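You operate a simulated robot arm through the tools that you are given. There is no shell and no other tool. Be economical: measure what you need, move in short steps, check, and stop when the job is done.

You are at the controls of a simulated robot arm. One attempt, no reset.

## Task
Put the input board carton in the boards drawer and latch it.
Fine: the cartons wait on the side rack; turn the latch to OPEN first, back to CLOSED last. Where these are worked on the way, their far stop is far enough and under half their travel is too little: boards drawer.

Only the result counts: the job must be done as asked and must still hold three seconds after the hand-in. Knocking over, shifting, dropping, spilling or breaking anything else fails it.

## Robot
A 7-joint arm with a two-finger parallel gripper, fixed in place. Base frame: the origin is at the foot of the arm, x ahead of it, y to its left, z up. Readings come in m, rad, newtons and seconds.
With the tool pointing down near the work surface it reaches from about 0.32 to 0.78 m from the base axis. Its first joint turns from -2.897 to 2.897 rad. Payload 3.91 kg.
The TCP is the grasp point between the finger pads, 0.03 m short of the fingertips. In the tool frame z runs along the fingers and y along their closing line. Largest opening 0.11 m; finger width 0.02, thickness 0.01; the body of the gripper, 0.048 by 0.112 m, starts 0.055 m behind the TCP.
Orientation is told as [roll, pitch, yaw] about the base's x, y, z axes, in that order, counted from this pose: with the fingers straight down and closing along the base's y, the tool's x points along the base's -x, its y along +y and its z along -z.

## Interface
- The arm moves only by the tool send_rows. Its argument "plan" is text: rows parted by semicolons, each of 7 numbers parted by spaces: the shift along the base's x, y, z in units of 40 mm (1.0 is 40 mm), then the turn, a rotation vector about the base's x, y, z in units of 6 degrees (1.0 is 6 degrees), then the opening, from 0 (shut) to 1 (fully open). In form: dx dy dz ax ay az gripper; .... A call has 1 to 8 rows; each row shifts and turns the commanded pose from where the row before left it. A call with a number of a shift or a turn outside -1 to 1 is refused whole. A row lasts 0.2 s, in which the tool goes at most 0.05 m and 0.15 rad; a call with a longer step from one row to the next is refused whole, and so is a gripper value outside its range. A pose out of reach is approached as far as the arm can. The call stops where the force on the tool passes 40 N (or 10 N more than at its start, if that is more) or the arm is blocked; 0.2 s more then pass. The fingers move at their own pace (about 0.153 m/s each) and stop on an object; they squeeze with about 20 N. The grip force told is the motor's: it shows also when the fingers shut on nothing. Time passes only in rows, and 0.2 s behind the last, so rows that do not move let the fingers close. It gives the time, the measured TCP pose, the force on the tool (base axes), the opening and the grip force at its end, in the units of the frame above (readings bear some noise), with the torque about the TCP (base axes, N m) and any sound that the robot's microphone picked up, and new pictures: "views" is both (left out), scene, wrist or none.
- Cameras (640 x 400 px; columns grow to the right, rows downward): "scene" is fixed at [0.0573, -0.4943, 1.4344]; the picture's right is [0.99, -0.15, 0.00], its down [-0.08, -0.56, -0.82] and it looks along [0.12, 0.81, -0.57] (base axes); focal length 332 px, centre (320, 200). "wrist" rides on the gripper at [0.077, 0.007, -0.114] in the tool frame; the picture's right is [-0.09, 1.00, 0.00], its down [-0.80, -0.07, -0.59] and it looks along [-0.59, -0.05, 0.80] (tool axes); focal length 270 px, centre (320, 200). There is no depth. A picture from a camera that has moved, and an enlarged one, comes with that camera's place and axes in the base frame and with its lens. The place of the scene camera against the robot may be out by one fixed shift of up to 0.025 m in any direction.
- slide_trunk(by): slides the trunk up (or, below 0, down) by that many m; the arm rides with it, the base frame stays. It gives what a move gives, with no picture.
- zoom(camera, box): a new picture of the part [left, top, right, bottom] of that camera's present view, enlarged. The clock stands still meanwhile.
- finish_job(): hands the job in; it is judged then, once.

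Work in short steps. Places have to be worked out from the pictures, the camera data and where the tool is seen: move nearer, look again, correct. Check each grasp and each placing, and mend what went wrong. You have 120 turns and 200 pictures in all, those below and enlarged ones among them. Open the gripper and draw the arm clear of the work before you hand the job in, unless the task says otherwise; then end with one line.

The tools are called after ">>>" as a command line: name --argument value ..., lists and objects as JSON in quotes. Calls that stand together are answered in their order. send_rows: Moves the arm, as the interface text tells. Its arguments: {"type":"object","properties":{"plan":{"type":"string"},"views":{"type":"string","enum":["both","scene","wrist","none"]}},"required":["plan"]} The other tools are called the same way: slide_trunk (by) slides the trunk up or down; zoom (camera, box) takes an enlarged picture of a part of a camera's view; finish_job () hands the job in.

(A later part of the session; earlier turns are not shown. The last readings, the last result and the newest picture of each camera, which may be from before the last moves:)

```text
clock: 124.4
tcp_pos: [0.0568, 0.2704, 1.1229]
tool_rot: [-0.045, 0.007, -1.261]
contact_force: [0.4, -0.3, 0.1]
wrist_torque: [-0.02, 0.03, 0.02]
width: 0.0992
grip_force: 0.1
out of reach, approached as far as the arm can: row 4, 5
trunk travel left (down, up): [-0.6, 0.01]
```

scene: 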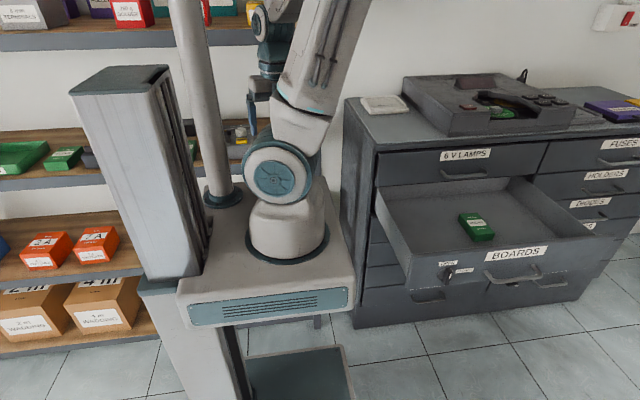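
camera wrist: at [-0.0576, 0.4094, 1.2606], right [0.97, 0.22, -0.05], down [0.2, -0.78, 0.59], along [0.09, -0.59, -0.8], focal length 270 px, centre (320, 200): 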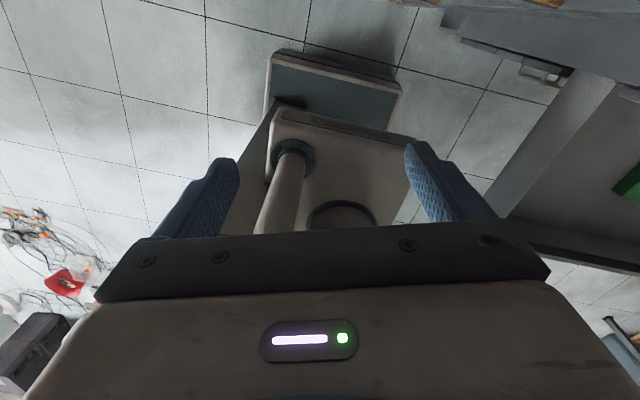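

Good posture. Move outward and left again.

>>> send_rows --plan "0 0.6 0 0 0 0 0.9;-0.3 0.6 0 0 0 0 0.9;-0.6 0.4 0 0 0 0 0.9;-0.7 0.3 0 0 0 0 0.9;-0.7 0.2 0 0 0 0 0.9;-0.7 0 0 0 0 0 0.9" --views "both"

```text
clock: 125.8
tcp_pos: [-0.0689, 0.2963, 1.1533]
tool_rot: [-0.045, 0.009, -1.259]
contact_force: [0.0, 0.8, -0.2]
wrist_torque: [0.03, -0.03, 0.03]
width: 0.0988
grip_force: 0.1
out of reach, approached as far as the arm can: row 1, 2, 3, 4, 5
trunk travel left (down, up): [-0.6, 0.01]
camera wrist: at [-0.0805, 0.3717, 1.2678], right [0.97, 0.22, -0.05], down [0.2, -0.78, 0.59], along [0.09, -0.59, -0.81], focal length 270 px, centre (320, 200)
```

scene: 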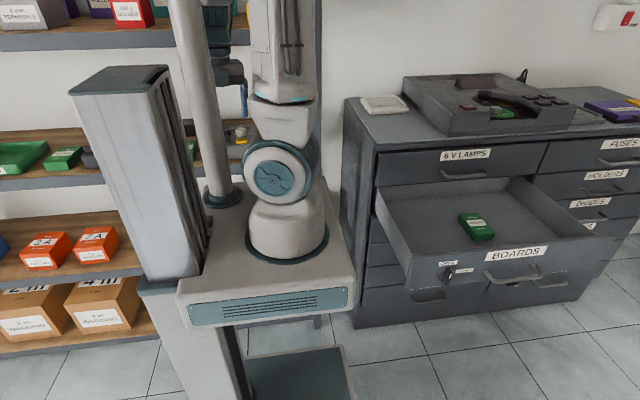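
wrist: 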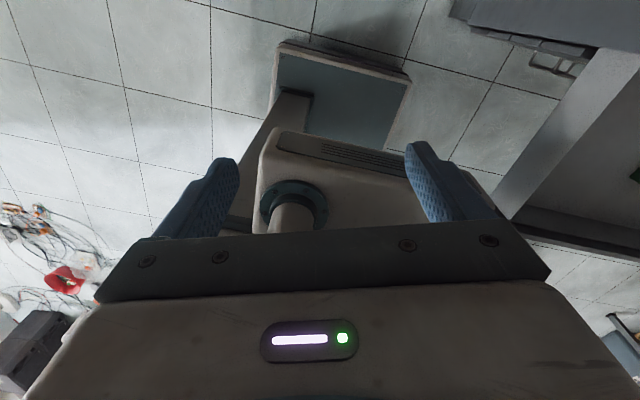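

Joint 7 is binding; relax the yaw to −90° while moving out over the shelf front.

>>> send_rows --plan "0 0.4 0 0 0 -1 0.9;0 0.4 0 0 0 -1 0.9;-0.3 0.4 -0.2 0 0 -1 0.9;-0.5 0.4 -0.2 0 0 0 0.9;-0.5 0.2 -0.2 0 0 0 0.9" --views "scene"

```text
clock: 126.9
tcp_pos: [-0.0831, 0.3565, 1.1484]
tool_rot: [-0.06, 0.012, -1.614]
contact_force: [-0.6, -5.6, -10.2]
wrist_torque: [-0.27, -0.21, 0.19]
width: 0.0992
grip_force: 0.1
trunk travel left (down, up): [-0.6, 0.01]
stopped in row 5: the force on the tool passed its limit at 74 N (the readings are from after the stop); the commanded pose is now the measured one
```

scene: 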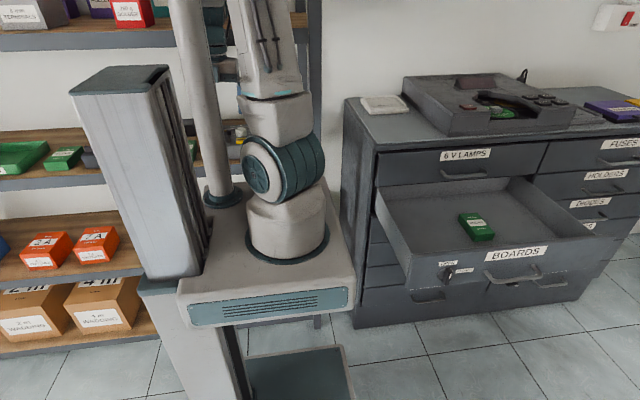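

The hand's camera side (+y) touched the upper shelf edge. Back away, and tilt the fingers toward +y so the camera swings up and back.

>>> send_rows --plan "0 -0.6 0 0 0 0 0.9;0 -0.6 -0.2 0 0 0 0.9;0 0 -0.2 1 0 0 0.9;0 0 -0.2 1 0 0 0.9;0 0 0 1 0 0 0.9;0 0 0 1 0 0 0.9;0 0 0 1 0 0 0.9" --views "both"

```text
clock: 128.6
tcp_pos: [-0.0356, 0.3359, 1.1327]
tool_rot: [-0.132, 0.54, -1.812]
contact_force: [-0.4, 0.5, -0.4]
wrist_torque: [-0.02, 0.02, 0.02]
width: 0.0993
grip_force: 0.0
trunk travel left (down, up): [-0.6, 0.01]
stopped in row 7: the arm was blocked; the commanded pose is now the measured one
camera wrist: at [-0.013, 0.3384, 1.2682], right [0.96, -0.24, -0.16], down [-0.23, -0.97, 0.1], along [-0.18, -0.06, -0.98], focal length 270 px, centre (320, 200)
```

scene: 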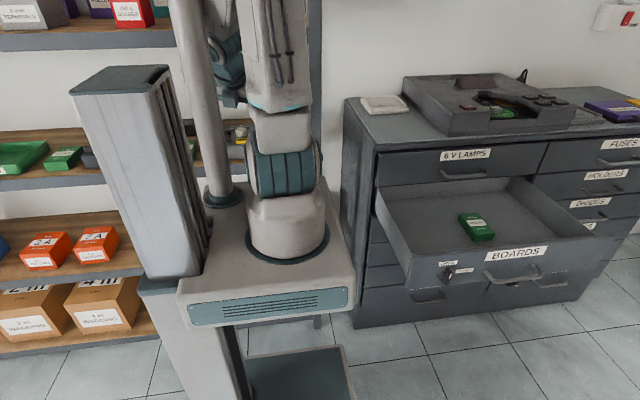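
wrist: 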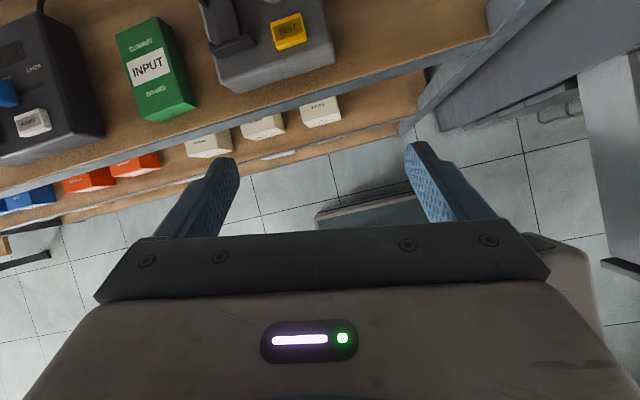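

Carton confirmed at (−0.226, 0.515). The wrist is simply too close to the mast pole; go outward (+y) first, squaring the yaw, then left.

>>> send_rows --plan "0.1 0.5 0 0 0 0.6 0.9;0 0.5 0 0 0 0.6 0.9;0 0.5 0 0 0 0.6 0.9;0 0.5 0 0 0 0.5 0.9;0 0 0 0 0 0 0.9" --views "both"

```text
clock: 129.8
tcp_pos: [-0.0337, 0.4132, 1.133]
tool_rot: [-0.129, 0.541, -1.568]
contact_force: [-0.5, -0.3, 0.3]
wrist_torque: [0.02, 0.01, 0.03]
width: 0.0992
grip_force: 0.1
trunk travel left (down, up): [-0.6, 0.01]
camera wrist: at [-0.0121, 0.4218, 1.2688], right [0.99, -0.01, -0.16], down [0.01, -0.99, 0.1], along [-0.16, -0.1, -0.98], focal length 270 px, centre (320, 200)
```

scene: 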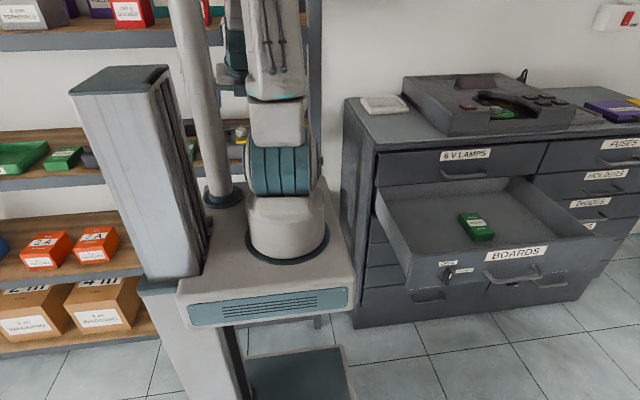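
wrist: 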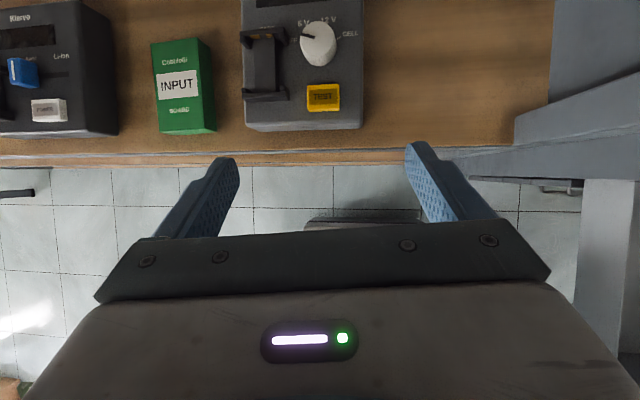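

Clear view, level-ish. Lower 35 mm, fix the small roll, and move left.

>>> send_rows --plan "0 0 -0.45 0 0 0 0.9;0 0 -0.45 0 0 0 0.9;-0.5 0 0 0 -0.5 -0.3 0.9;-0.5 0 0 0 -0.5 -0.3 0.9;-0.5 0 0 0 0 0 0.9;-0.5 0 0 0 0 0 0.9" --views "both"

```text
clock: 131.4
tcp_pos: [-0.0713, 0.4307, 1.1049]
tool_rot: [-0.011, 0.562, -1.668]
contact_force: [-0.2, -0.6, -0.4]
wrist_torque: [-0.01, 0.01, 0.01]
width: 0.0993
grip_force: 0.0
trunk travel left (down, up): [-0.6, 0.01]
stopped in row 6: the arm was blocked; the commanded pose is now the measured one
camera wrist: at [-0.0632, 0.4338, 1.2423], right [0.98, -0.17, -0.06], down [-0.16, -0.98, 0.08], along [-0.07, -0.07, -1.0], focal length 270 px, centre (320, 200)
```

scene: 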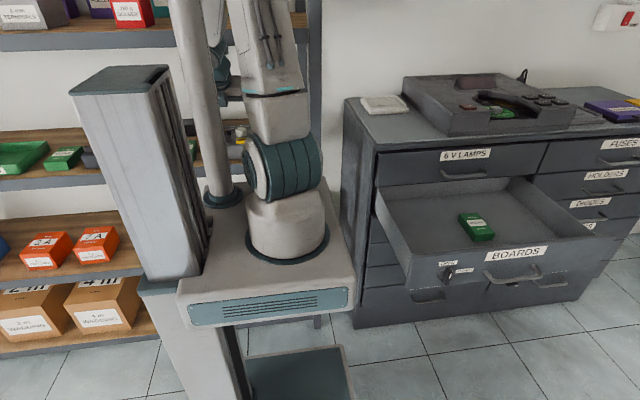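
wrist: 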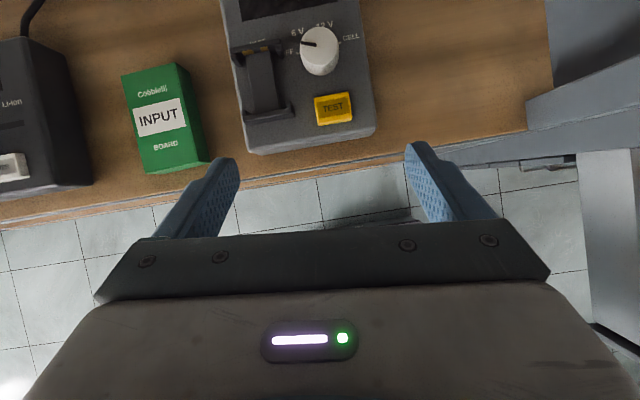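

Still blocked: upper arm leans onto the mast. I'll back off to the right, lower the trunk so I can see the elbow, and test whether the elbow stays right after a yaw push.

>>> send_rows --plan "0.6 -0.3 0 0 0 0.5 0.8;0.8 -0.5 0 0 0 0.5 0.8;0.8 -0.5 0 -1 0 0 0.8;0.8 -0.5 0 -1 0 0 0.8;0.5 -0.5 0.5 -1 0 0 0.8;0 0 0.8 -1 0 0 0.8;0 0 0.8 -1 0 0 0.8" --views "none"

>>> slide_trunk --by -0.2

>>> send_rows --plan "0 0.3 0.5 0 0 1 0.8;0 0.3 0.5 0 0 1 0.8;0 0.2 0.5 0 0 1 0.8;0 0 0.2 0 0 1 0.8;0 0 0 0 0 1 0.8;0 0 0 0 0 1 0.8;0 0 0 0 0 1 0.8;0 0 0 0 0 1 0.8" --views "scene"

```text
clock: 133.0
tcp_pos: [0.0542, 0.3452, 1.1925]
tool_rot: [-0.017, 0.034, -1.559]
contact_force: [-0.6, 0.8, 0.5]
wrist_torque: [0.03, -0.04, -0.02]
width: 0.0881
grip_force: 0.1
out of reach, approached as far as the arm can: row 4
trunk travel left (down, up): [-0.6, 0.01]
```

```text
clock: 135.1
tcp_pos: [0.0549, 0.3453, 0.9898]
tool_rot: [-0.017, 0.038, -1.561]
contact_force: [-0.3, 0.4, -0.4]
wrist_torque: [-0.05, 0.0, 0.03]
width: 0.0881
grip_force: 0.0
trunk travel left (down, up): [-0.4, 0.21]
```

```text
clock: 136.9
tcp_pos: [0.0112, 0.1621, 1.0596]
tool_rot: [-0.008, 0.041, -0.736]
contact_force: [-0.3, -0.5, 0.1]
wrist_torque: [0.0, -0.01, 0.01]
width: 0.0882
grip_force: 0.0
out of reach, approached as far as the arm can: row 1, 2, 3, 4, 5, 6, 7, 8
trunk travel left (down, up): [-0.4, 0.21]
```

scene: 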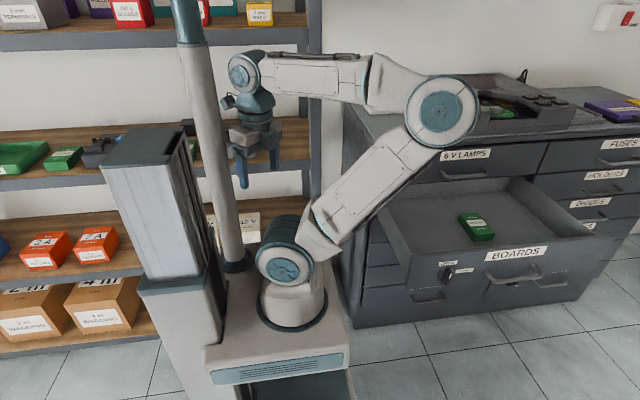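

Elbow is now strongly right (forearm pointing left). Move outward and left while partly relaxing the yaw and see if it stays.

>>> send_rows --plan "0.2 0.9 0 0 0 -0.5 0.8;0 0.9 0 0 0 -0.5 0.8;0 0.9 0 0 0 -0.5 0.8;-0.3 0.9 0 0 0 -0.5 0.8;-0.6 0.7 0 0 0 -0.5 0.8" --views "scene"

```text
clock: 138.1
tcp_pos: [-0.0318, 0.2606, 1.0559]
tool_rot: [-0.015, 0.04, -0.987]
contact_force: [0.2, 0.4, -0.1]
wrist_torque: [0.0, -0.01, 0.0]
width: 0.0884
grip_force: 0.1
out of reach, approached as far as the arm can: row 1, 2, 3, 4, 5
trunk travel left (down, up): [-0.4, 0.21]
```

scene: 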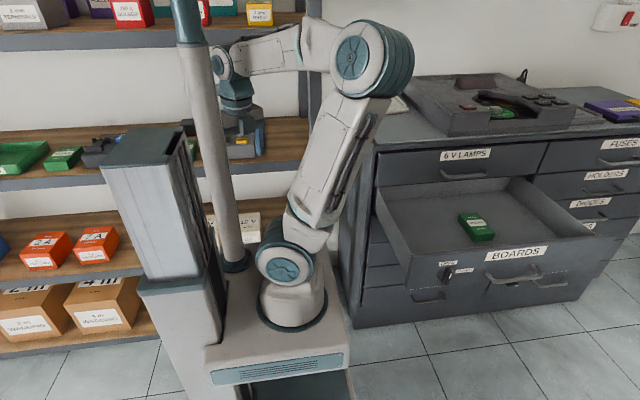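

Elbow holds right because joint 7 is at its limit (~yaw 303°). Keep this yaw: move +y then left in front of the rack.

>>> send_rows --plan "0 0.7 0 0 0 0 0.8;0 0.7 0 0 0 0 0.8;0 0.6 0 0 0 0 0.8;-0.6 0.3 0 0 0 0 0.8;-0.7 0 0 0 0 0 0.8;-0.7 0 0 0 0 0 0.8" --views "both"

```text
clock: 139.5
tcp_pos: [-0.1008, 0.2727, 1.0603]
tool_rot: [-0.034, 0.046, -1.036]
contact_force: [-0.6, 0.2, -0.2]
wrist_torque: [0.02, 0.01, 0.01]
width: 0.088
grip_force: 0.1
out of reach, approached as far as the arm can: row 1, 2, 3, 4
trunk travel left (down, up): [-0.4, 0.21]
camera wrist: at [-0.1278, 0.3394, 1.1788], right [0.9, 0.43, -0.04], down [0.38, -0.74, 0.56], along [0.21, -0.52, -0.83], focal length 270 px, centre (320, 200)
```

scene: 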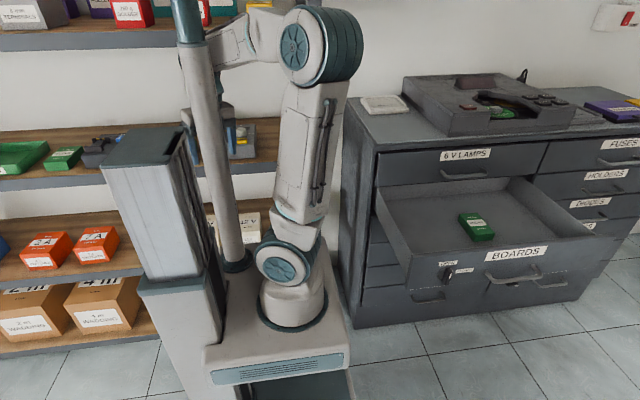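
wrist: 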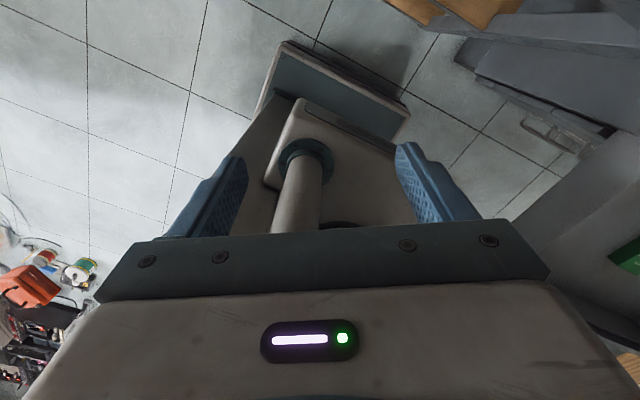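

Good: hand is behind the mast at x=−0.10 with the elbow right. Continue left and outward.

>>> send_rows --plan "-0.3 0.6 0 0 0 0 0.9;-0.5 0.6 0 0 0 0 0.9;-0.6 0.5 0 0 0 0 0.9;-0.6 0.4 0 0 0 0 0.9;-0.6 0.2 0 0 0 0 0.9" --views "scene"

```text
clock: 140.9
tcp_pos: [-0.1172, 0.3018, 1.0704]
tool_rot: [-0.046, 0.061, -1.082]
contact_force: [-0.1, -0.2, -0.9]
wrist_torque: [-0.01, 0.01, 0.02]
width: 0.0991
grip_force: 0.1
out of reach, approached as far as the arm can: row 1, 2, 3, 4, 5
trunk travel left (down, up): [-0.4, 0.21]
stopped in row 5: the arm was blocked; the commanded pose is now the measured one
```

scene: 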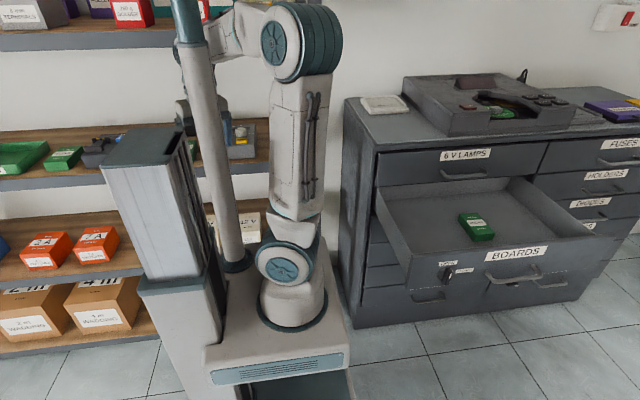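

Pole contact along the forearm. Need more +y before going left; relax yaw to about −80° so y can extend.

>>> send_rows --plan "0.5 0 0 0 0 0 0.9;0.5 0.3 0 0 0 -1 0.9;0.3 0.6 -0.1 0 0 -1 0.9;0 0.6 -0.1 0 0 -0.7 0.9;0 0.6 0 0 0 0 0.9;0 0.3 0 0 0 0 0.9" --views "scene"

```text
clock: 142.3
tcp_pos: [-0.0713, 0.3728, 1.0598]
tool_rot: [-0.002, 0.06, -1.36]
contact_force: [-0.2, 0.0, 0.7]
wrist_torque: [0.0, -0.03, -0.02]
width: 0.0987
grip_force: 0.2
out of reach, approached as far as the arm can: row 5, 6
trunk travel left (down, up): [-0.4, 0.21]
```

scene: 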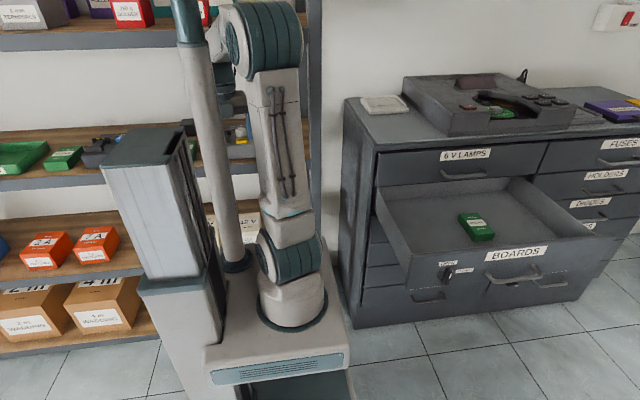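

The elbow follows the yaw limit, so a larger yaw (~−30°) will hold it further right during the transit; I'll then relax yaw while reaching in. Push yaw up first.

>>> send_rows --plan "0.4 -0.4 0 0 0 1 0.9;0.4 -0.4 0 0 0 1 0.9;0.4 -0.4 0 0 0 1 0.9;0 -0.3 0 0 0 1 0.9;0 -0.2 0 0 0 1 0.9;0 0 0 0 0 1 0.9;0 0 0 0 0 1 0.9;0 0 0 0 0 1 0.9" --views "none"

>>> send_rows --plan "-0.4 0.3 0 0 0 0 0.9;-0.5 0.4 0 0 0 0 0.9;-0.5 0.4 0 0 0 0 0.9;-0.6 0.4 0 0 0 0.3 0.9" --views "scene"

```text
clock: 144.1
tcp_pos: [-0.0458, 0.3409, 1.0251]
tool_rot: [0.001, -0.043, -0.633]
contact_force: [-0.1, 0.7, 0.1]
wrist_torque: [0.05, 0.0, 0.02]
width: 0.0992
grip_force: 0.1
out of reach, approached as far as the arm can: row 1, 2
trunk travel left (down, up): [-0.4, 0.21]
```

```text
clock: 145.1
tcp_pos: [-0.1245, 0.4001, 1.0235]
tool_rot: [0.002, -0.043, -0.601]
contact_force: [0.0, -0.3, -0.4]
wrist_torque: [-0.01, -0.03, 0.02]
width: 0.0989
grip_force: 0.0
trunk travel left (down, up): [-0.4, 0.21]
```

scene: 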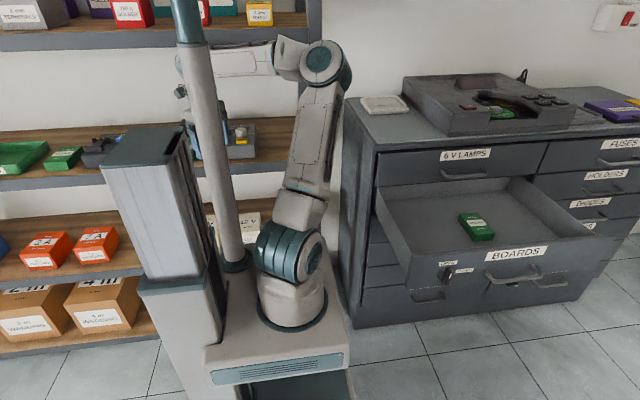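

Excellent: reachable, elbow clear right, forearm passing behind the mast. Continue left to in front of the carton.

>>> send_rows --plan "-0.6 0 0.2 0 0 0 1;-0.6 0 0.2 0 0 0 1;-0.6 0 0 0 0 0 1;-0.6 0 0 0 0 0 1" --views "both"

```text
clock: 146.1
tcp_pos: [-0.2221, 0.3989, 1.0414]
tool_rot: [0.003, -0.042, -0.603]
contact_force: [1.1, -0.1, 0.5]
wrist_torque: [-0.01, 0.0, 0.02]
width: 0.1099
grip_force: 0.1
trunk travel left (down, up): [-0.4, 0.21]
camera wrist: at [-0.2848, 0.4517, 1.1512], right [0.64, 0.77, 0.01], down [0.6, -0.5, 0.63], along [0.49, -0.4, -0.78], focal length 270 px, centre (320, 200)
```

scene: 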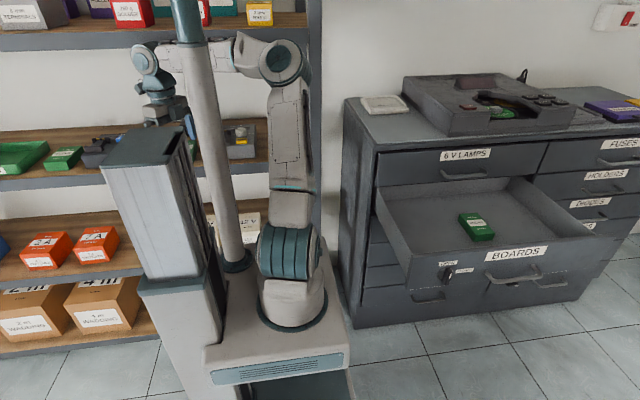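
wrist: 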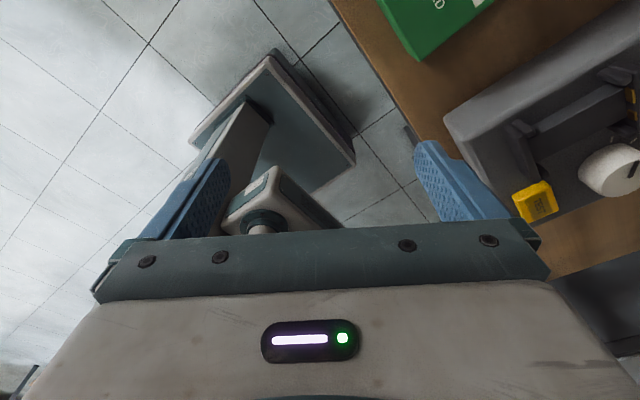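

In front of the carton, all clear. Rotate yaw toward −90° in place, checking midway.

>>> send_rows --plan "0 -0.1 0 0 0 -1 1;0 -0.1 0 0 0 -1 1;0 -0.1 0 0 0 -1 1;0 0 0 0 0 -1 1;0 0 0 0 0 -1 1" --views "scene"

```text
clock: 147.3
tcp_pos: [-0.2232, 0.39, 1.0404]
tool_rot: [0.001, -0.042, -1.128]
contact_force: [-0.3, 0.7, -0.2]
wrist_torque: [0.0, 0.02, 0.02]
width: 0.1102
grip_force: 0.0
trunk travel left (down, up): [-0.4, 0.21]
```

scene: 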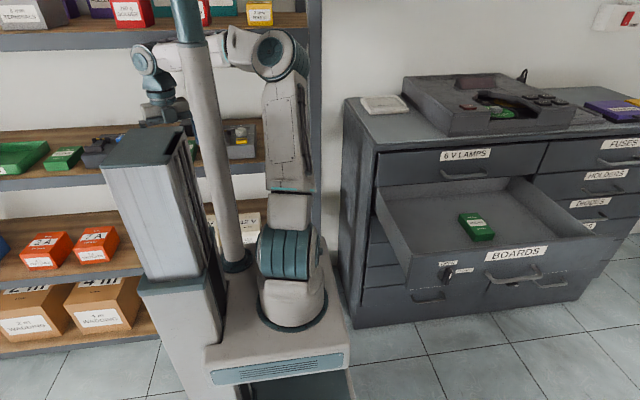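

Still clear. Finish the yaw to −90°.

>>> send_rows --plan "0 0.1 0 0 0 -1 1;0 0.1 0 0 0 -1 1;0 0.1 0 0 0 -1 1;0 0 0 0 0 -1 1;0 0 0 0 0 -0.2 1" --views "both"

```text
clock: 148.5
tcp_pos: [-0.2207, 0.4018, 1.0415]
tool_rot: [0.002, -0.045, -1.567]
contact_force: [-0.4, 0.7, -0.7]
wrist_torque: [0.02, -0.04, 0.0]
width: 0.1101
grip_force: 0.0
trunk travel left (down, up): [-0.4, 0.21]
camera wrist: at [-0.215, 0.484, 1.1513], right [1.0, -0.08, 0.01], down [-0.07, -0.78, 0.63], along [-0.05, -0.63, -0.78], focal length 270 px, centre (320, 200)
```

scene: 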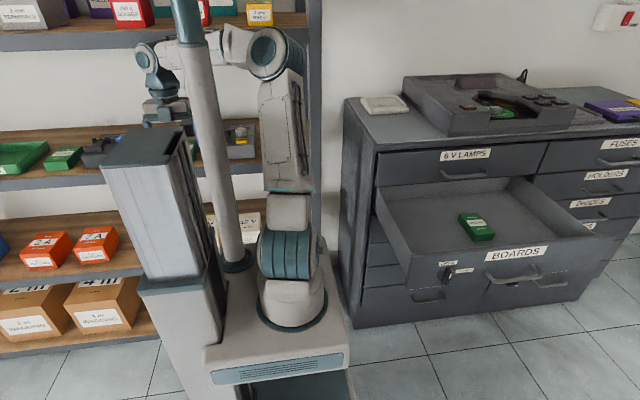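
wrist: 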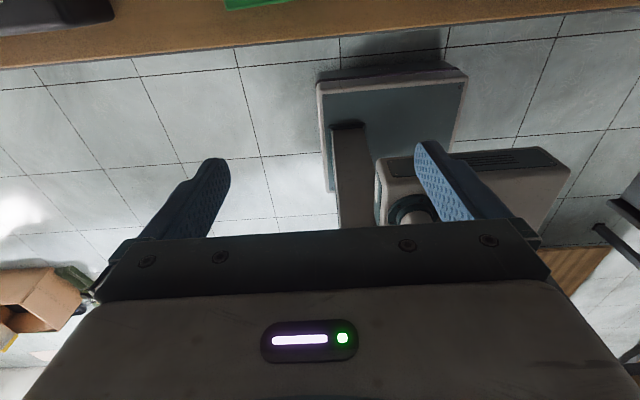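

Now tilt the fingers ~25° toward +y, pivoting about the wrist so the tips swing over the carton, and look.

>>> send_rows --plan "0 0.3 0.1 1 0 0 1;0 0.3 0.1 1 0 0 1;0 0.3 0 1 0 0 1;0 0.3 0 1 0 0 1;0 0 0 1 0 0 1" --views "both"

```text
clock: 149.7
tcp_pos: [-0.2214, 0.4497, 1.0493]
tool_rot: [0.004, 0.482, -1.565]
contact_force: [-0.4, -0.8, 0.3]
wrist_torque: [0.0, 0.02, -0.02]
width: 0.11
grip_force: 0.1
trunk travel left (down, up): [-0.4, 0.21]
camera wrist: at [-0.2159, 0.464, 1.1864], right [1.0, -0.07, -0.04], down [-0.07, -0.99, 0.15], along [-0.05, -0.15, -0.99], focal length 270 px, centre (320, 200)
```

scene: 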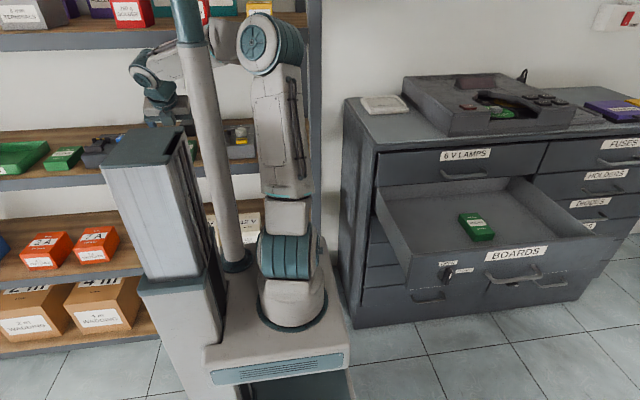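
wrist: 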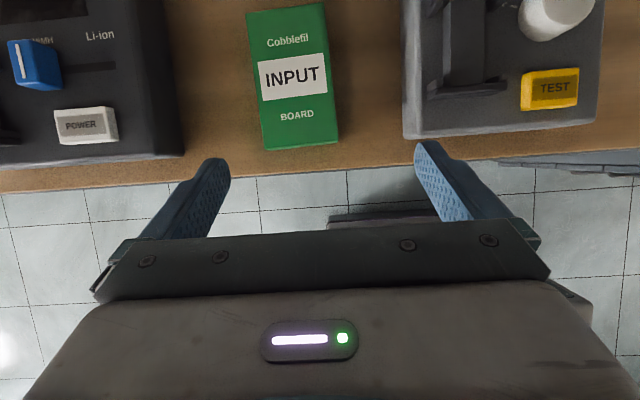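

Clear view: carton centre about (−0.240, 0.525), nearly square to the tool. Shift left 19 mm and descend along the tool axis, stopping a little high to check.

>>> send_rows --plan "-0.48 0.3 0 0 0 0 0.9;0 0.3 -0.3 0 0 0 0.9;0 0.2 -0.4 0 0 0 0.9;0 0.25 -0.45 0 0 0 0.9;0 0.15 -0.25 0 0 0 0.9;0 0 0 0 0 0 0.9" --views "both"

```text
clock: 151.1
tcp_pos: [-0.2418, 0.4949, 0.9946]
tool_rot: [0.005, 0.481, -1.566]
contact_force: [0.6, 0.1, -1.2]
wrist_torque: [-0.02, -0.01, -0.02]
width: 0.0987
grip_force: 0.2
trunk travel left (down, up): [-0.4, 0.21]
camera wrist: at [-0.2354, 0.5108, 1.13], right [1.0, -0.07, -0.04], down [-0.07, -0.99, 0.16], along [-0.05, -0.15, -0.99], focal length 270 px, centre (320, 200)
```

scene: 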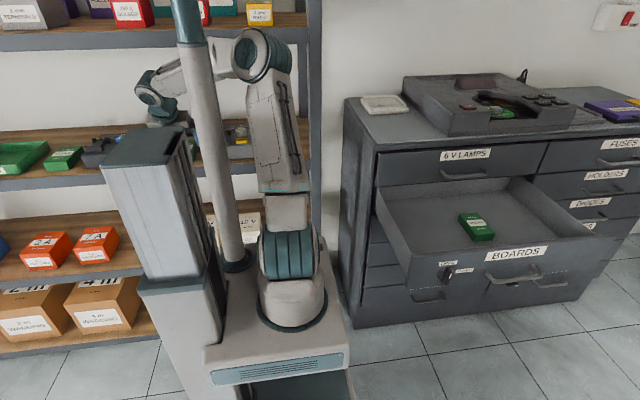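
wrist: 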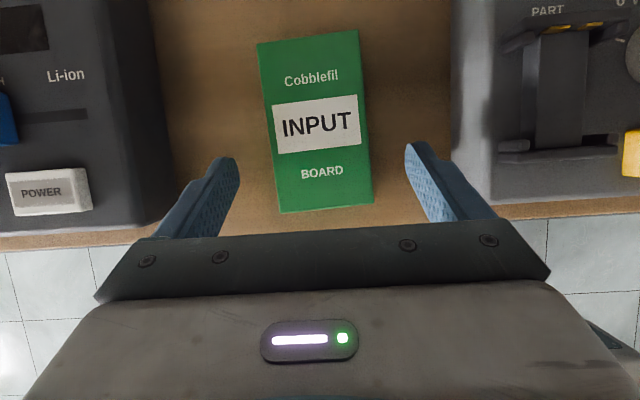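

Carton sits squarely between the fingers. Go 15 mm lower and 14 mm forward, then close.

>>> send_rows --plan "0 0.2 -0.2 0 0 0 0.9;0 0.15 -0.18 0 0 0 0.9;0 0 0 0 0 0 0.6;0 0 0 0 0 0 0.2;0 0 0 0 0 0 0;0 0 0 0 0 0 0" --views "wrist"

```text
clock: 152.5
tcp_pos: [-0.2406, 0.5097, 0.9768]
tool_rot: [0.006, 0.482, -1.565]
contact_force: [0.2, 1.3, -0.2]
wrist_torque: [0.04, 0.0, -0.02]
width: 0.0644
grip_force: 20.5
trunk travel left (down, up): [-0.4, 0.21]
camera wrist: at [-0.2342, 0.5253, 1.1138], right [1.0, -0.07, -0.04], down [-0.07, -0.99, 0.16], along [-0.05, -0.15, -0.99], focal length 270 px, centre (320, 200)
```

wrist: 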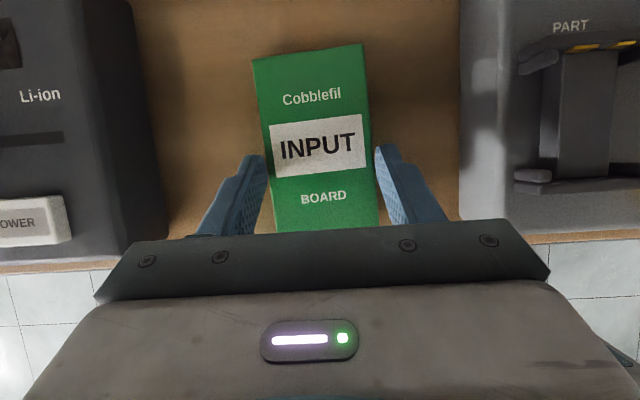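

Gripped (64 mm, 20 N). Lift gently and retrace outward.

>>> send_rows --plan "0 0 0.3 0 0 0 0;0 0 0.5 0 0 0 0;0 -0.2 0.5 0 0 0 0;0 -0.4 0.4 0 0 0 0;0 -0.5 0 0 0 0 0;0 -0.4 0 0 0 0 0" --views "both"

```text
clock: 153.9
tcp_pos: [-0.2406, 0.4521, 1.0454]
tool_rot: [0.005, 0.48, -1.565]
contact_force: [0.2, -0.9, -1.3]
wrist_torque: [-0.02, 0.02, 0.02]
width: 0.0645
grip_force: 19.7
trunk travel left (down, up): [-0.4, 0.21]
camera wrist: at [-0.2348, 0.4679, 1.183], right [1.0, -0.07, -0.04], down [-0.07, -0.99, 0.16], along [-0.05, -0.15, -0.99], focal length 270 px, centre (320, 200)
```

scene: 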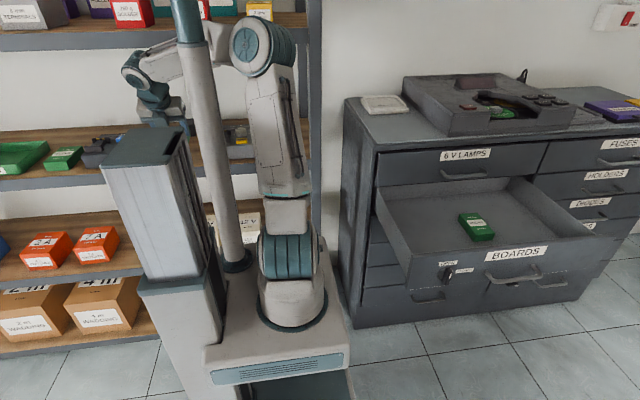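
wrist: 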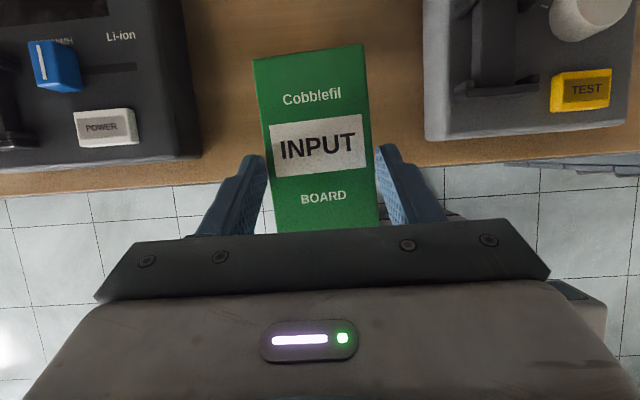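

Lifted cleanly. Reverse the approach: untilt while withdrawing.

>>> send_rows --plan "0.2 -0.3 0.3 -1 0 0 0;0.2 -0.3 0.2 -1 0 0 0;0.1 -0.3 0 -1 0 0 0;0 -0.3 -0.1 -1 0 0 0;0 -0.2 0 -1 0 0 0;0 0 0 0 0 0 0" --views "scene"

>>> send_rows --plan "0 0 0 0 0 1 0;0 0 0 0 0 1 0;0 0 0 0 0 1 0;0 0 0 0 0 1 0;0 0 0 0 0 1 0;0 0 0 0 0 1 0;0 0 0 0 0 1 0;0 0 0 0 0 1 0" --views "both"

```text
clock: 155.3
tcp_pos: [-0.2227, 0.3943, 1.0601]
tool_rot: [0.002, -0.044, -1.566]
contact_force: [-0.2, -0.2, -1.6]
wrist_torque: [-0.01, -0.03, 0.03]
width: 0.0644
grip_force: 20.4
trunk travel left (down, up): [-0.4, 0.21]
```

scene: 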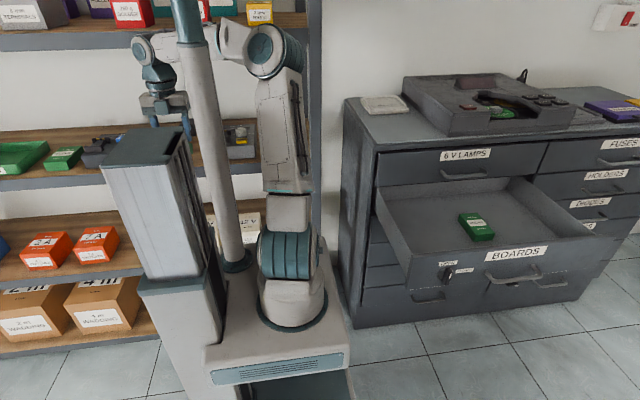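

```text
clock: 157.1
tcp_pos: [-0.2214, 0.396, 1.0606]
tool_rot: [0.003, -0.04, -0.726]
contact_force: [-0.2, 0.4, -0.4]
wrist_torque: [0.01, 0.01, -0.04]
width: 0.0646
grip_force: 19.7
trunk travel left (down, up): [-0.4, 0.21]
camera wrist: at [-0.2782, 0.455, 1.1724], right [0.73, 0.69, 0.01], down [0.53, -0.57, 0.63], along [0.43, -0.45, -0.78], focal length 270 px, centre (320, 200)
```

scene: 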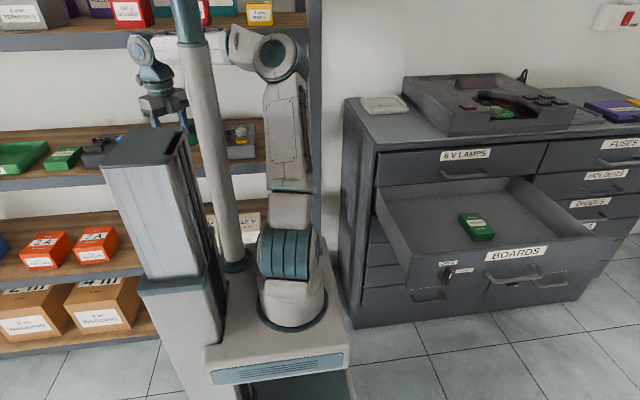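
wrist: 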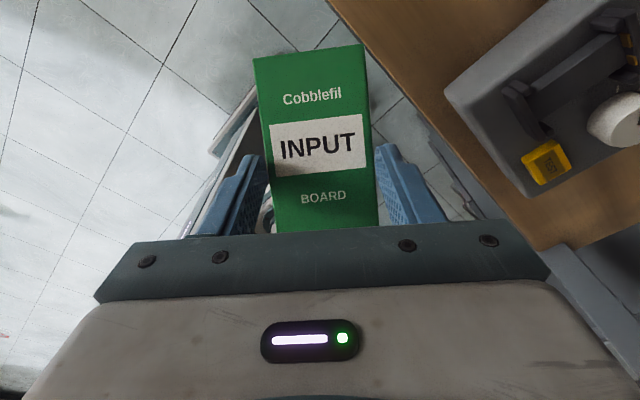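

Carton held firmly. Retrace to the right behind the mast.

>>> send_rows --plan "0.6 0 0 0 0 1 0;0.6 0 0 0 0 0.3 0;0.6 0 0 0 0 0 0;0.6 0 0 0 0 0 0;0.6 -0.4 0 0 0 0 0;0.5 -0.4 0 0 0 0 0;0.5 -0.4 0 0 0 0 0;0.4 -0.3 0 0 0 0 0" --views "scene"

```text
clock: 158.9
tcp_pos: [-0.0449, 0.3362, 1.061]
tool_rot: [0.001, -0.042, -0.593]
contact_force: [0.3, -0.4, -0.9]
wrist_torque: [0.01, -0.01, 0.02]
width: 0.0644
grip_force: 20.3
trunk travel left (down, up): [-0.4, 0.21]
```

scene: 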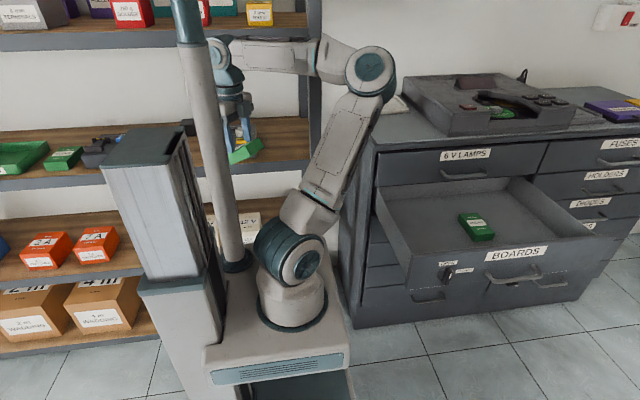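

Carton is through. Now move right toward the open drawer, unwinding yaw as I go.

>>> send_rows --plan "0.5 -0.2 0 0 0 -1 0;0.6 -0.2 0 0 0 -1 0;0.6 -0.2 0 0 0 -1 0;0.6 -0.2 0 0 0 -1 0;0.6 -0.2 0 0 0 -1 0;0.6 -0.2 0 0 0 -1 0;0.6 -0.2 0 0 0 -1 0;0.6 -0.2 0 0 0 -1 0" --views "scene"

```text
clock: 160.7
tcp_pos: [0.1431, 0.2703, 1.0601]
tool_rot: [0.001, -0.042, -1.429]
contact_force: [0.3, -0.1, -1.1]
wrist_torque: [0.02, 0.0, -0.02]
width: 0.0644
grip_force: 20.1
trunk travel left (down, up): [-0.4, 0.21]
```

scene: 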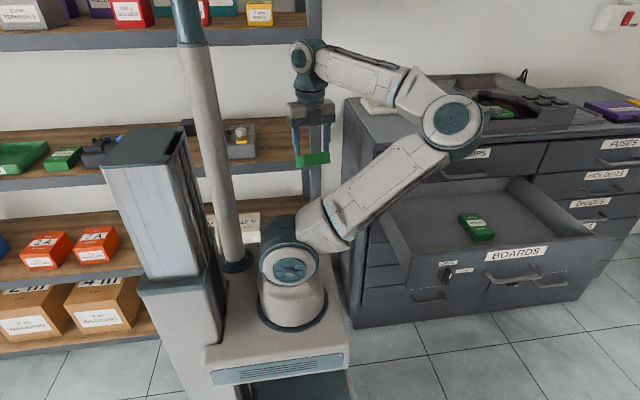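

Elbow is low on the right near the cabinet; unwind more yaw before moving further, drifting away from the cabinet.

>>> send_rows --plan "0 0 0.3 0 0 -1 0;0 0 0.3 0 0 -1 0;0 0 0.3 0 0 -1 0;0 0 0 0 0 -1 0;0 0 0 0 0 -1 0;0 0 0 0 0 -1 0;0 0 0 0 0 -1 0;0 0 0 0 0 -1 0" --views "scene"

```text
clock: 162.5
tcp_pos: [0.1434, 0.271, 1.0961]
tool_rot: [0.001, -0.04, -2.268]
contact_force: [-0.6, -0.2, -1.5]
wrist_torque: [0.03, 0.0, -0.01]
width: 0.0645
grip_force: 20.1
trunk travel left (down, up): [-0.4, 0.21]
```

scene: 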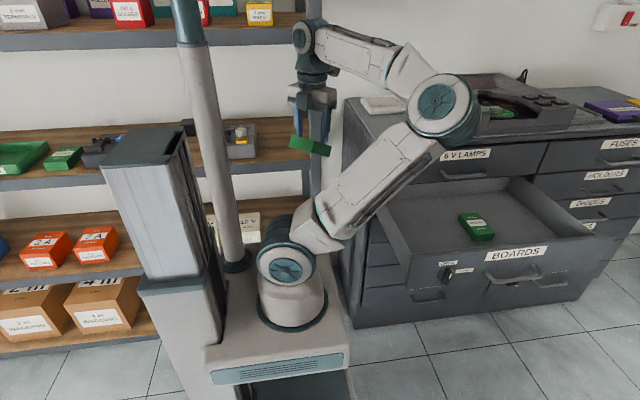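

Elbow persists by itself, fine. Proceed toward the drawer, keeping high.

>>> send_rows --plan "0.6 -0.35 0 0 0 -0.5 0;0.6 -0.35 0 0 0 -0.5 0;0.6 -0.35 0 0 0 -0.5 0;0.6 -0.35 0 0 0 -0.5 0;0.6 -0.3 0 0 0 -0.5 0;0.6 -0.3 0 0 0 -0.5 0;0.6 -0.3 0 0 0 -0.5 0;0.6 -0.2 0 0 0 -0.5 0" --views "scene"

```text
clock: 164.3
tcp_pos: [0.3345, 0.1707, 1.0989]
tool_rot: [0.003, -0.043, -2.686]
contact_force: [-0.5, -0.4, -1.8]
wrist_torque: [0.02, -0.03, 0.01]
width: 0.0646
grip_force: 20.0
trunk travel left (down, up): [-0.4, 0.21]
```

scene: 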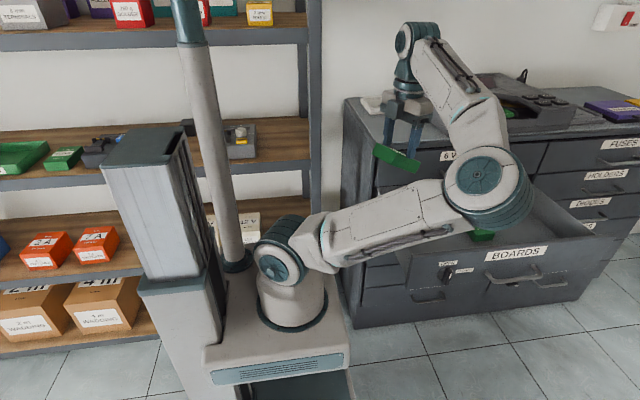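

Continue over the drawer to about (0.52, 0.19).

>>> send_rows --plan "0.7 0.1 0 0 0 -0.8 0;0.7 0.1 0 0 0 -0.8 0;0.7 0.1 0 0 0 -0.8 0;0.7 0.1 0 0 0 -0.8 0;0.7 0.1 0 0 0 -0.8 0;0.7 0 0 0 0 -0.3 0;0.4 0 0 0 0 0 0;0 0 0 0 0 0 0" --views "both"

```text
clock: 166.1
tcp_pos: [0.5176, 0.1906, 1.0974]
tool_rot: [0.002, -0.043, -3.136]
contact_force: [0.6, 0.3, -1.6]
wrist_torque: [-0.01, 0.01, 0.0]
width: 0.0647
grip_force: 20.0
trunk travel left (down, up): [-0.4, 0.21]
camera wrist: at [0.5999, 0.1852, 1.2087], right [-0.08, -1.0, 0.01], down [-0.78, 0.07, 0.63], along [-0.63, 0.05, -0.78], focal length 270 px, centre (320, 200)
```

scene: 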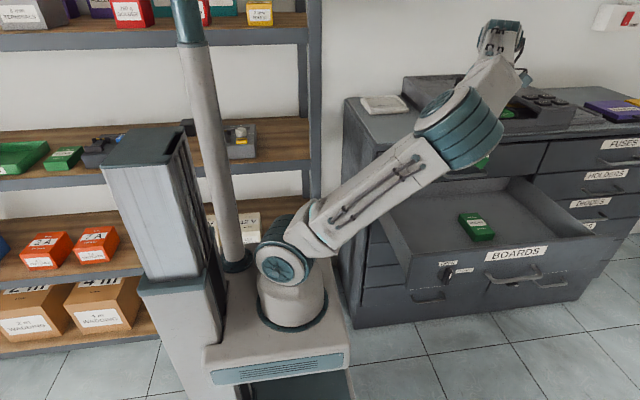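
wrist: 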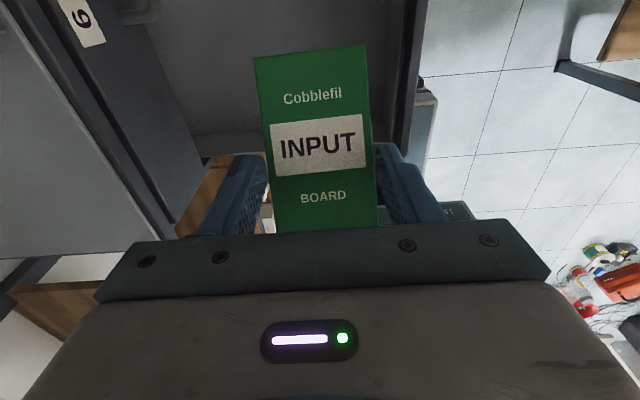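

Over the drawer. Tilt back to the grasp angle so the carton is level, then look before descending.

>>> send_rows --plan "0.2 0 -0.5 0 -1 0 0;0.2 0 -0.8 0 -1 0 0;0.2 0 -0.8 0 -1 0 0;0.2 0 -0.8 0 -1 0 0;0.2 0 -0.8 0 -1 0 0;0 0 -0.5 0 0 0 0;0 0 0 0 0 0 0" --views "both"

```text
clock: 167.7
tcp_pos: [0.5592, 0.1933, 0.9274]
tool_rot: [0.006, 0.481, -3.137]
contact_force: [0.6, 0.5, -1.6]
wrist_torque: [-0.02, 0.02, 0.04]
width: 0.0646
grip_force: 20.0
trunk travel left (down, up): [-0.4, 0.21]
camera wrist: at [0.5749, 0.1879, 1.0653], right [-0.07, -1.0, -0.04], down [-0.99, 0.07, 0.16], along [-0.15, 0.05, -0.99], focal length 270 px, centre (320, 200)
```

scene: 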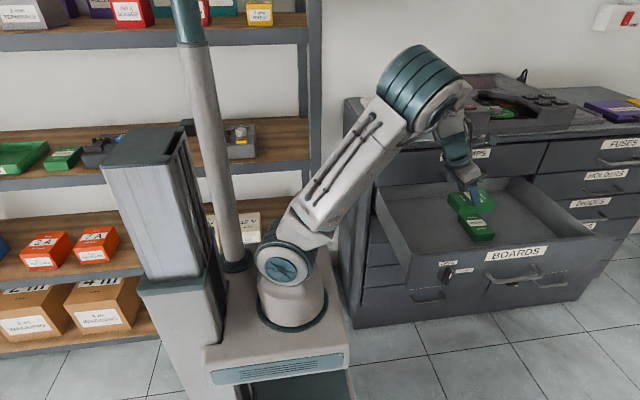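
wrist: 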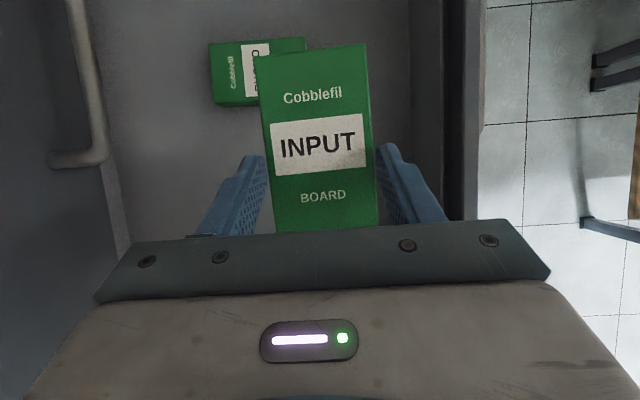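

PHONO carton lies to the right (x≥0.638). Shift 40 mm left and descend near the drawer floor.

>>> send_rows --plan "-0.5 0 0 0 0 0 0;-0.5 0 -0.6 0 0 0 0;0 0 -0.8 0 0 0 0;0 0 -0.8 0 0 0 0;0 0 -0.8 0 0 0 0;0 0 0 0 0 0 0" --views "both"

```text
clock: 169.1
tcp_pos: [0.519, 0.1915, 0.8109]
tool_rot: [0.006, 0.481, -3.136]
contact_force: [1.1, -0.1, -0.5]
wrist_torque: [-0.03, 0.04, 0.01]
width: 0.0644
grip_force: 19.7
trunk travel left (down, up): [-0.4, 0.21]
camera wrist: at [0.5342, 0.1851, 0.9476], right [-0.07, -1.0, -0.04], down [-0.99, 0.07, 0.16], along [-0.15, 0.05, -0.99], focal length 270 px, centre (320, 200)
```

scene: 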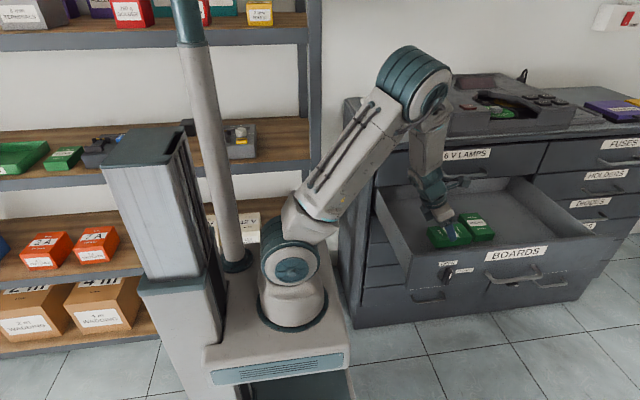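
wrist: 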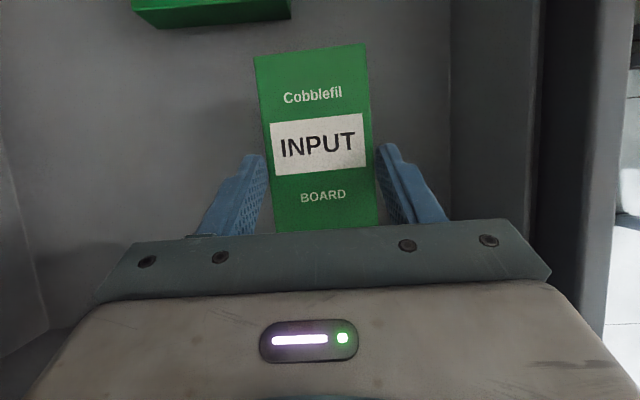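

Carton is inside, clear of walls and the other carton. Descend in small steps, watching the force.

>>> send_rows --plan "0 0 -0.25 0 0 0 0;0 0 -0.2 0 0 0 0;0 0 -0.2 0 0 0 0;0 0 -0.1 0 0 0 0" --views "wrist"

```text
clock: 170.1
tcp_pos: [0.5181, 0.1911, 0.7808]
tool_rot: [0.006, 0.481, -3.136]
contact_force: [-0.3, 0.1, -1.3]
wrist_torque: [-0.05, 0.03, 0.02]
width: 0.0645
grip_force: 19.5
trunk travel left (down, up): [-0.4, 0.21]
camera wrist: at [0.5333, 0.1852, 0.9169], right [-0.07, -1.0, -0.04], down [-0.99, 0.07, 0.16], along [-0.15, 0.05, -0.99], focal length 270 px, centre (320, 200)
```

wrist: 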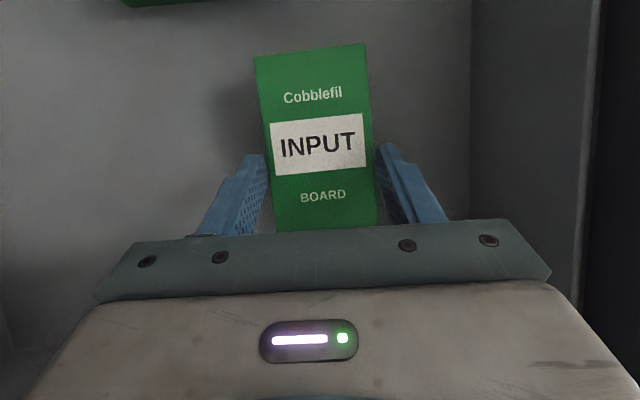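

>>> send_rows --plan "0 0 -0.1 0 0 0 0;0 0 -0.1 0 0 0 0;0 0 -0.1 0 0 0 0;0 0 0 0 0 0 0" --views "none"

```text
clock: 171.1
tcp_pos: [0.5195, 0.1913, 0.769]
tool_rot: [0.003, 0.486, -3.134]
contact_force: [0.6, 1.1, 22.2]
wrist_torque: [0.02, -0.25, 0.25]
width: 0.0647
grip_force: 19.9
trunk travel left (down, up): [-0.4, 0.21]
```

Floor contact at 22 N. Ease up 2 mm, open, and withdraw along the tool axis.

>>> send_rows --plan "0 0 0.05 0 0 0 0;0 0 0 0 0 0 0.75;0 0 0 0 0 0 0.85;-0.15 0 0.3 0 0 0 0.85;-0.3 0 0.6 0 0 0 0.85;-0.3 0 0.8 0 0 0 0.85;0 0 0.9 0 0 0 0.85;0 0 0.9 0 0 0 0.85" --views "both"

```text
clock: 172.9
tcp_pos: [0.4866, 0.1917, 0.9078]
tool_rot: [0.007, 0.477, -3.135]
contact_force: [0.3, -0.6, 0.2]
wrist_torque: [-0.02, -0.01, 0.01]
width: 0.0935
grip_force: 0.0
trunk travel left (down, up): [-0.4, 0.21]
camera wrist: at [0.5025, 0.1849, 1.0444], right [-0.07, -1.0, -0.04], down [-0.99, 0.07, 0.16], along [-0.15, 0.05, -0.99], focal length 270 px, centre (320, 200)
```

scene: 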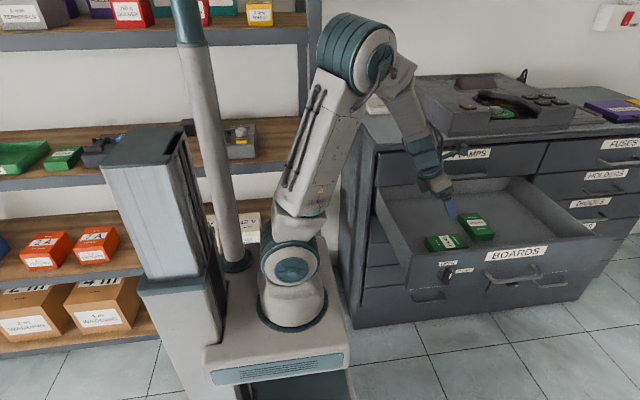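
wrist: 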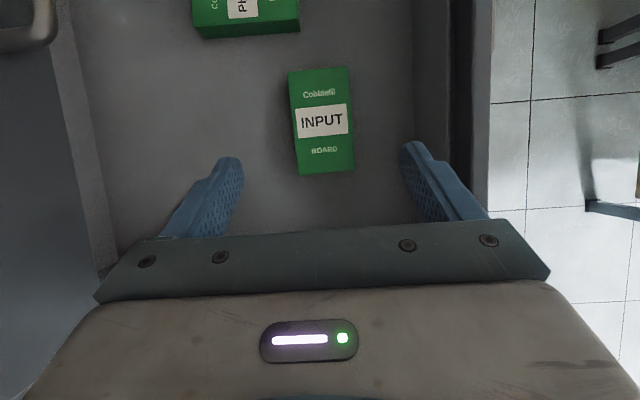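

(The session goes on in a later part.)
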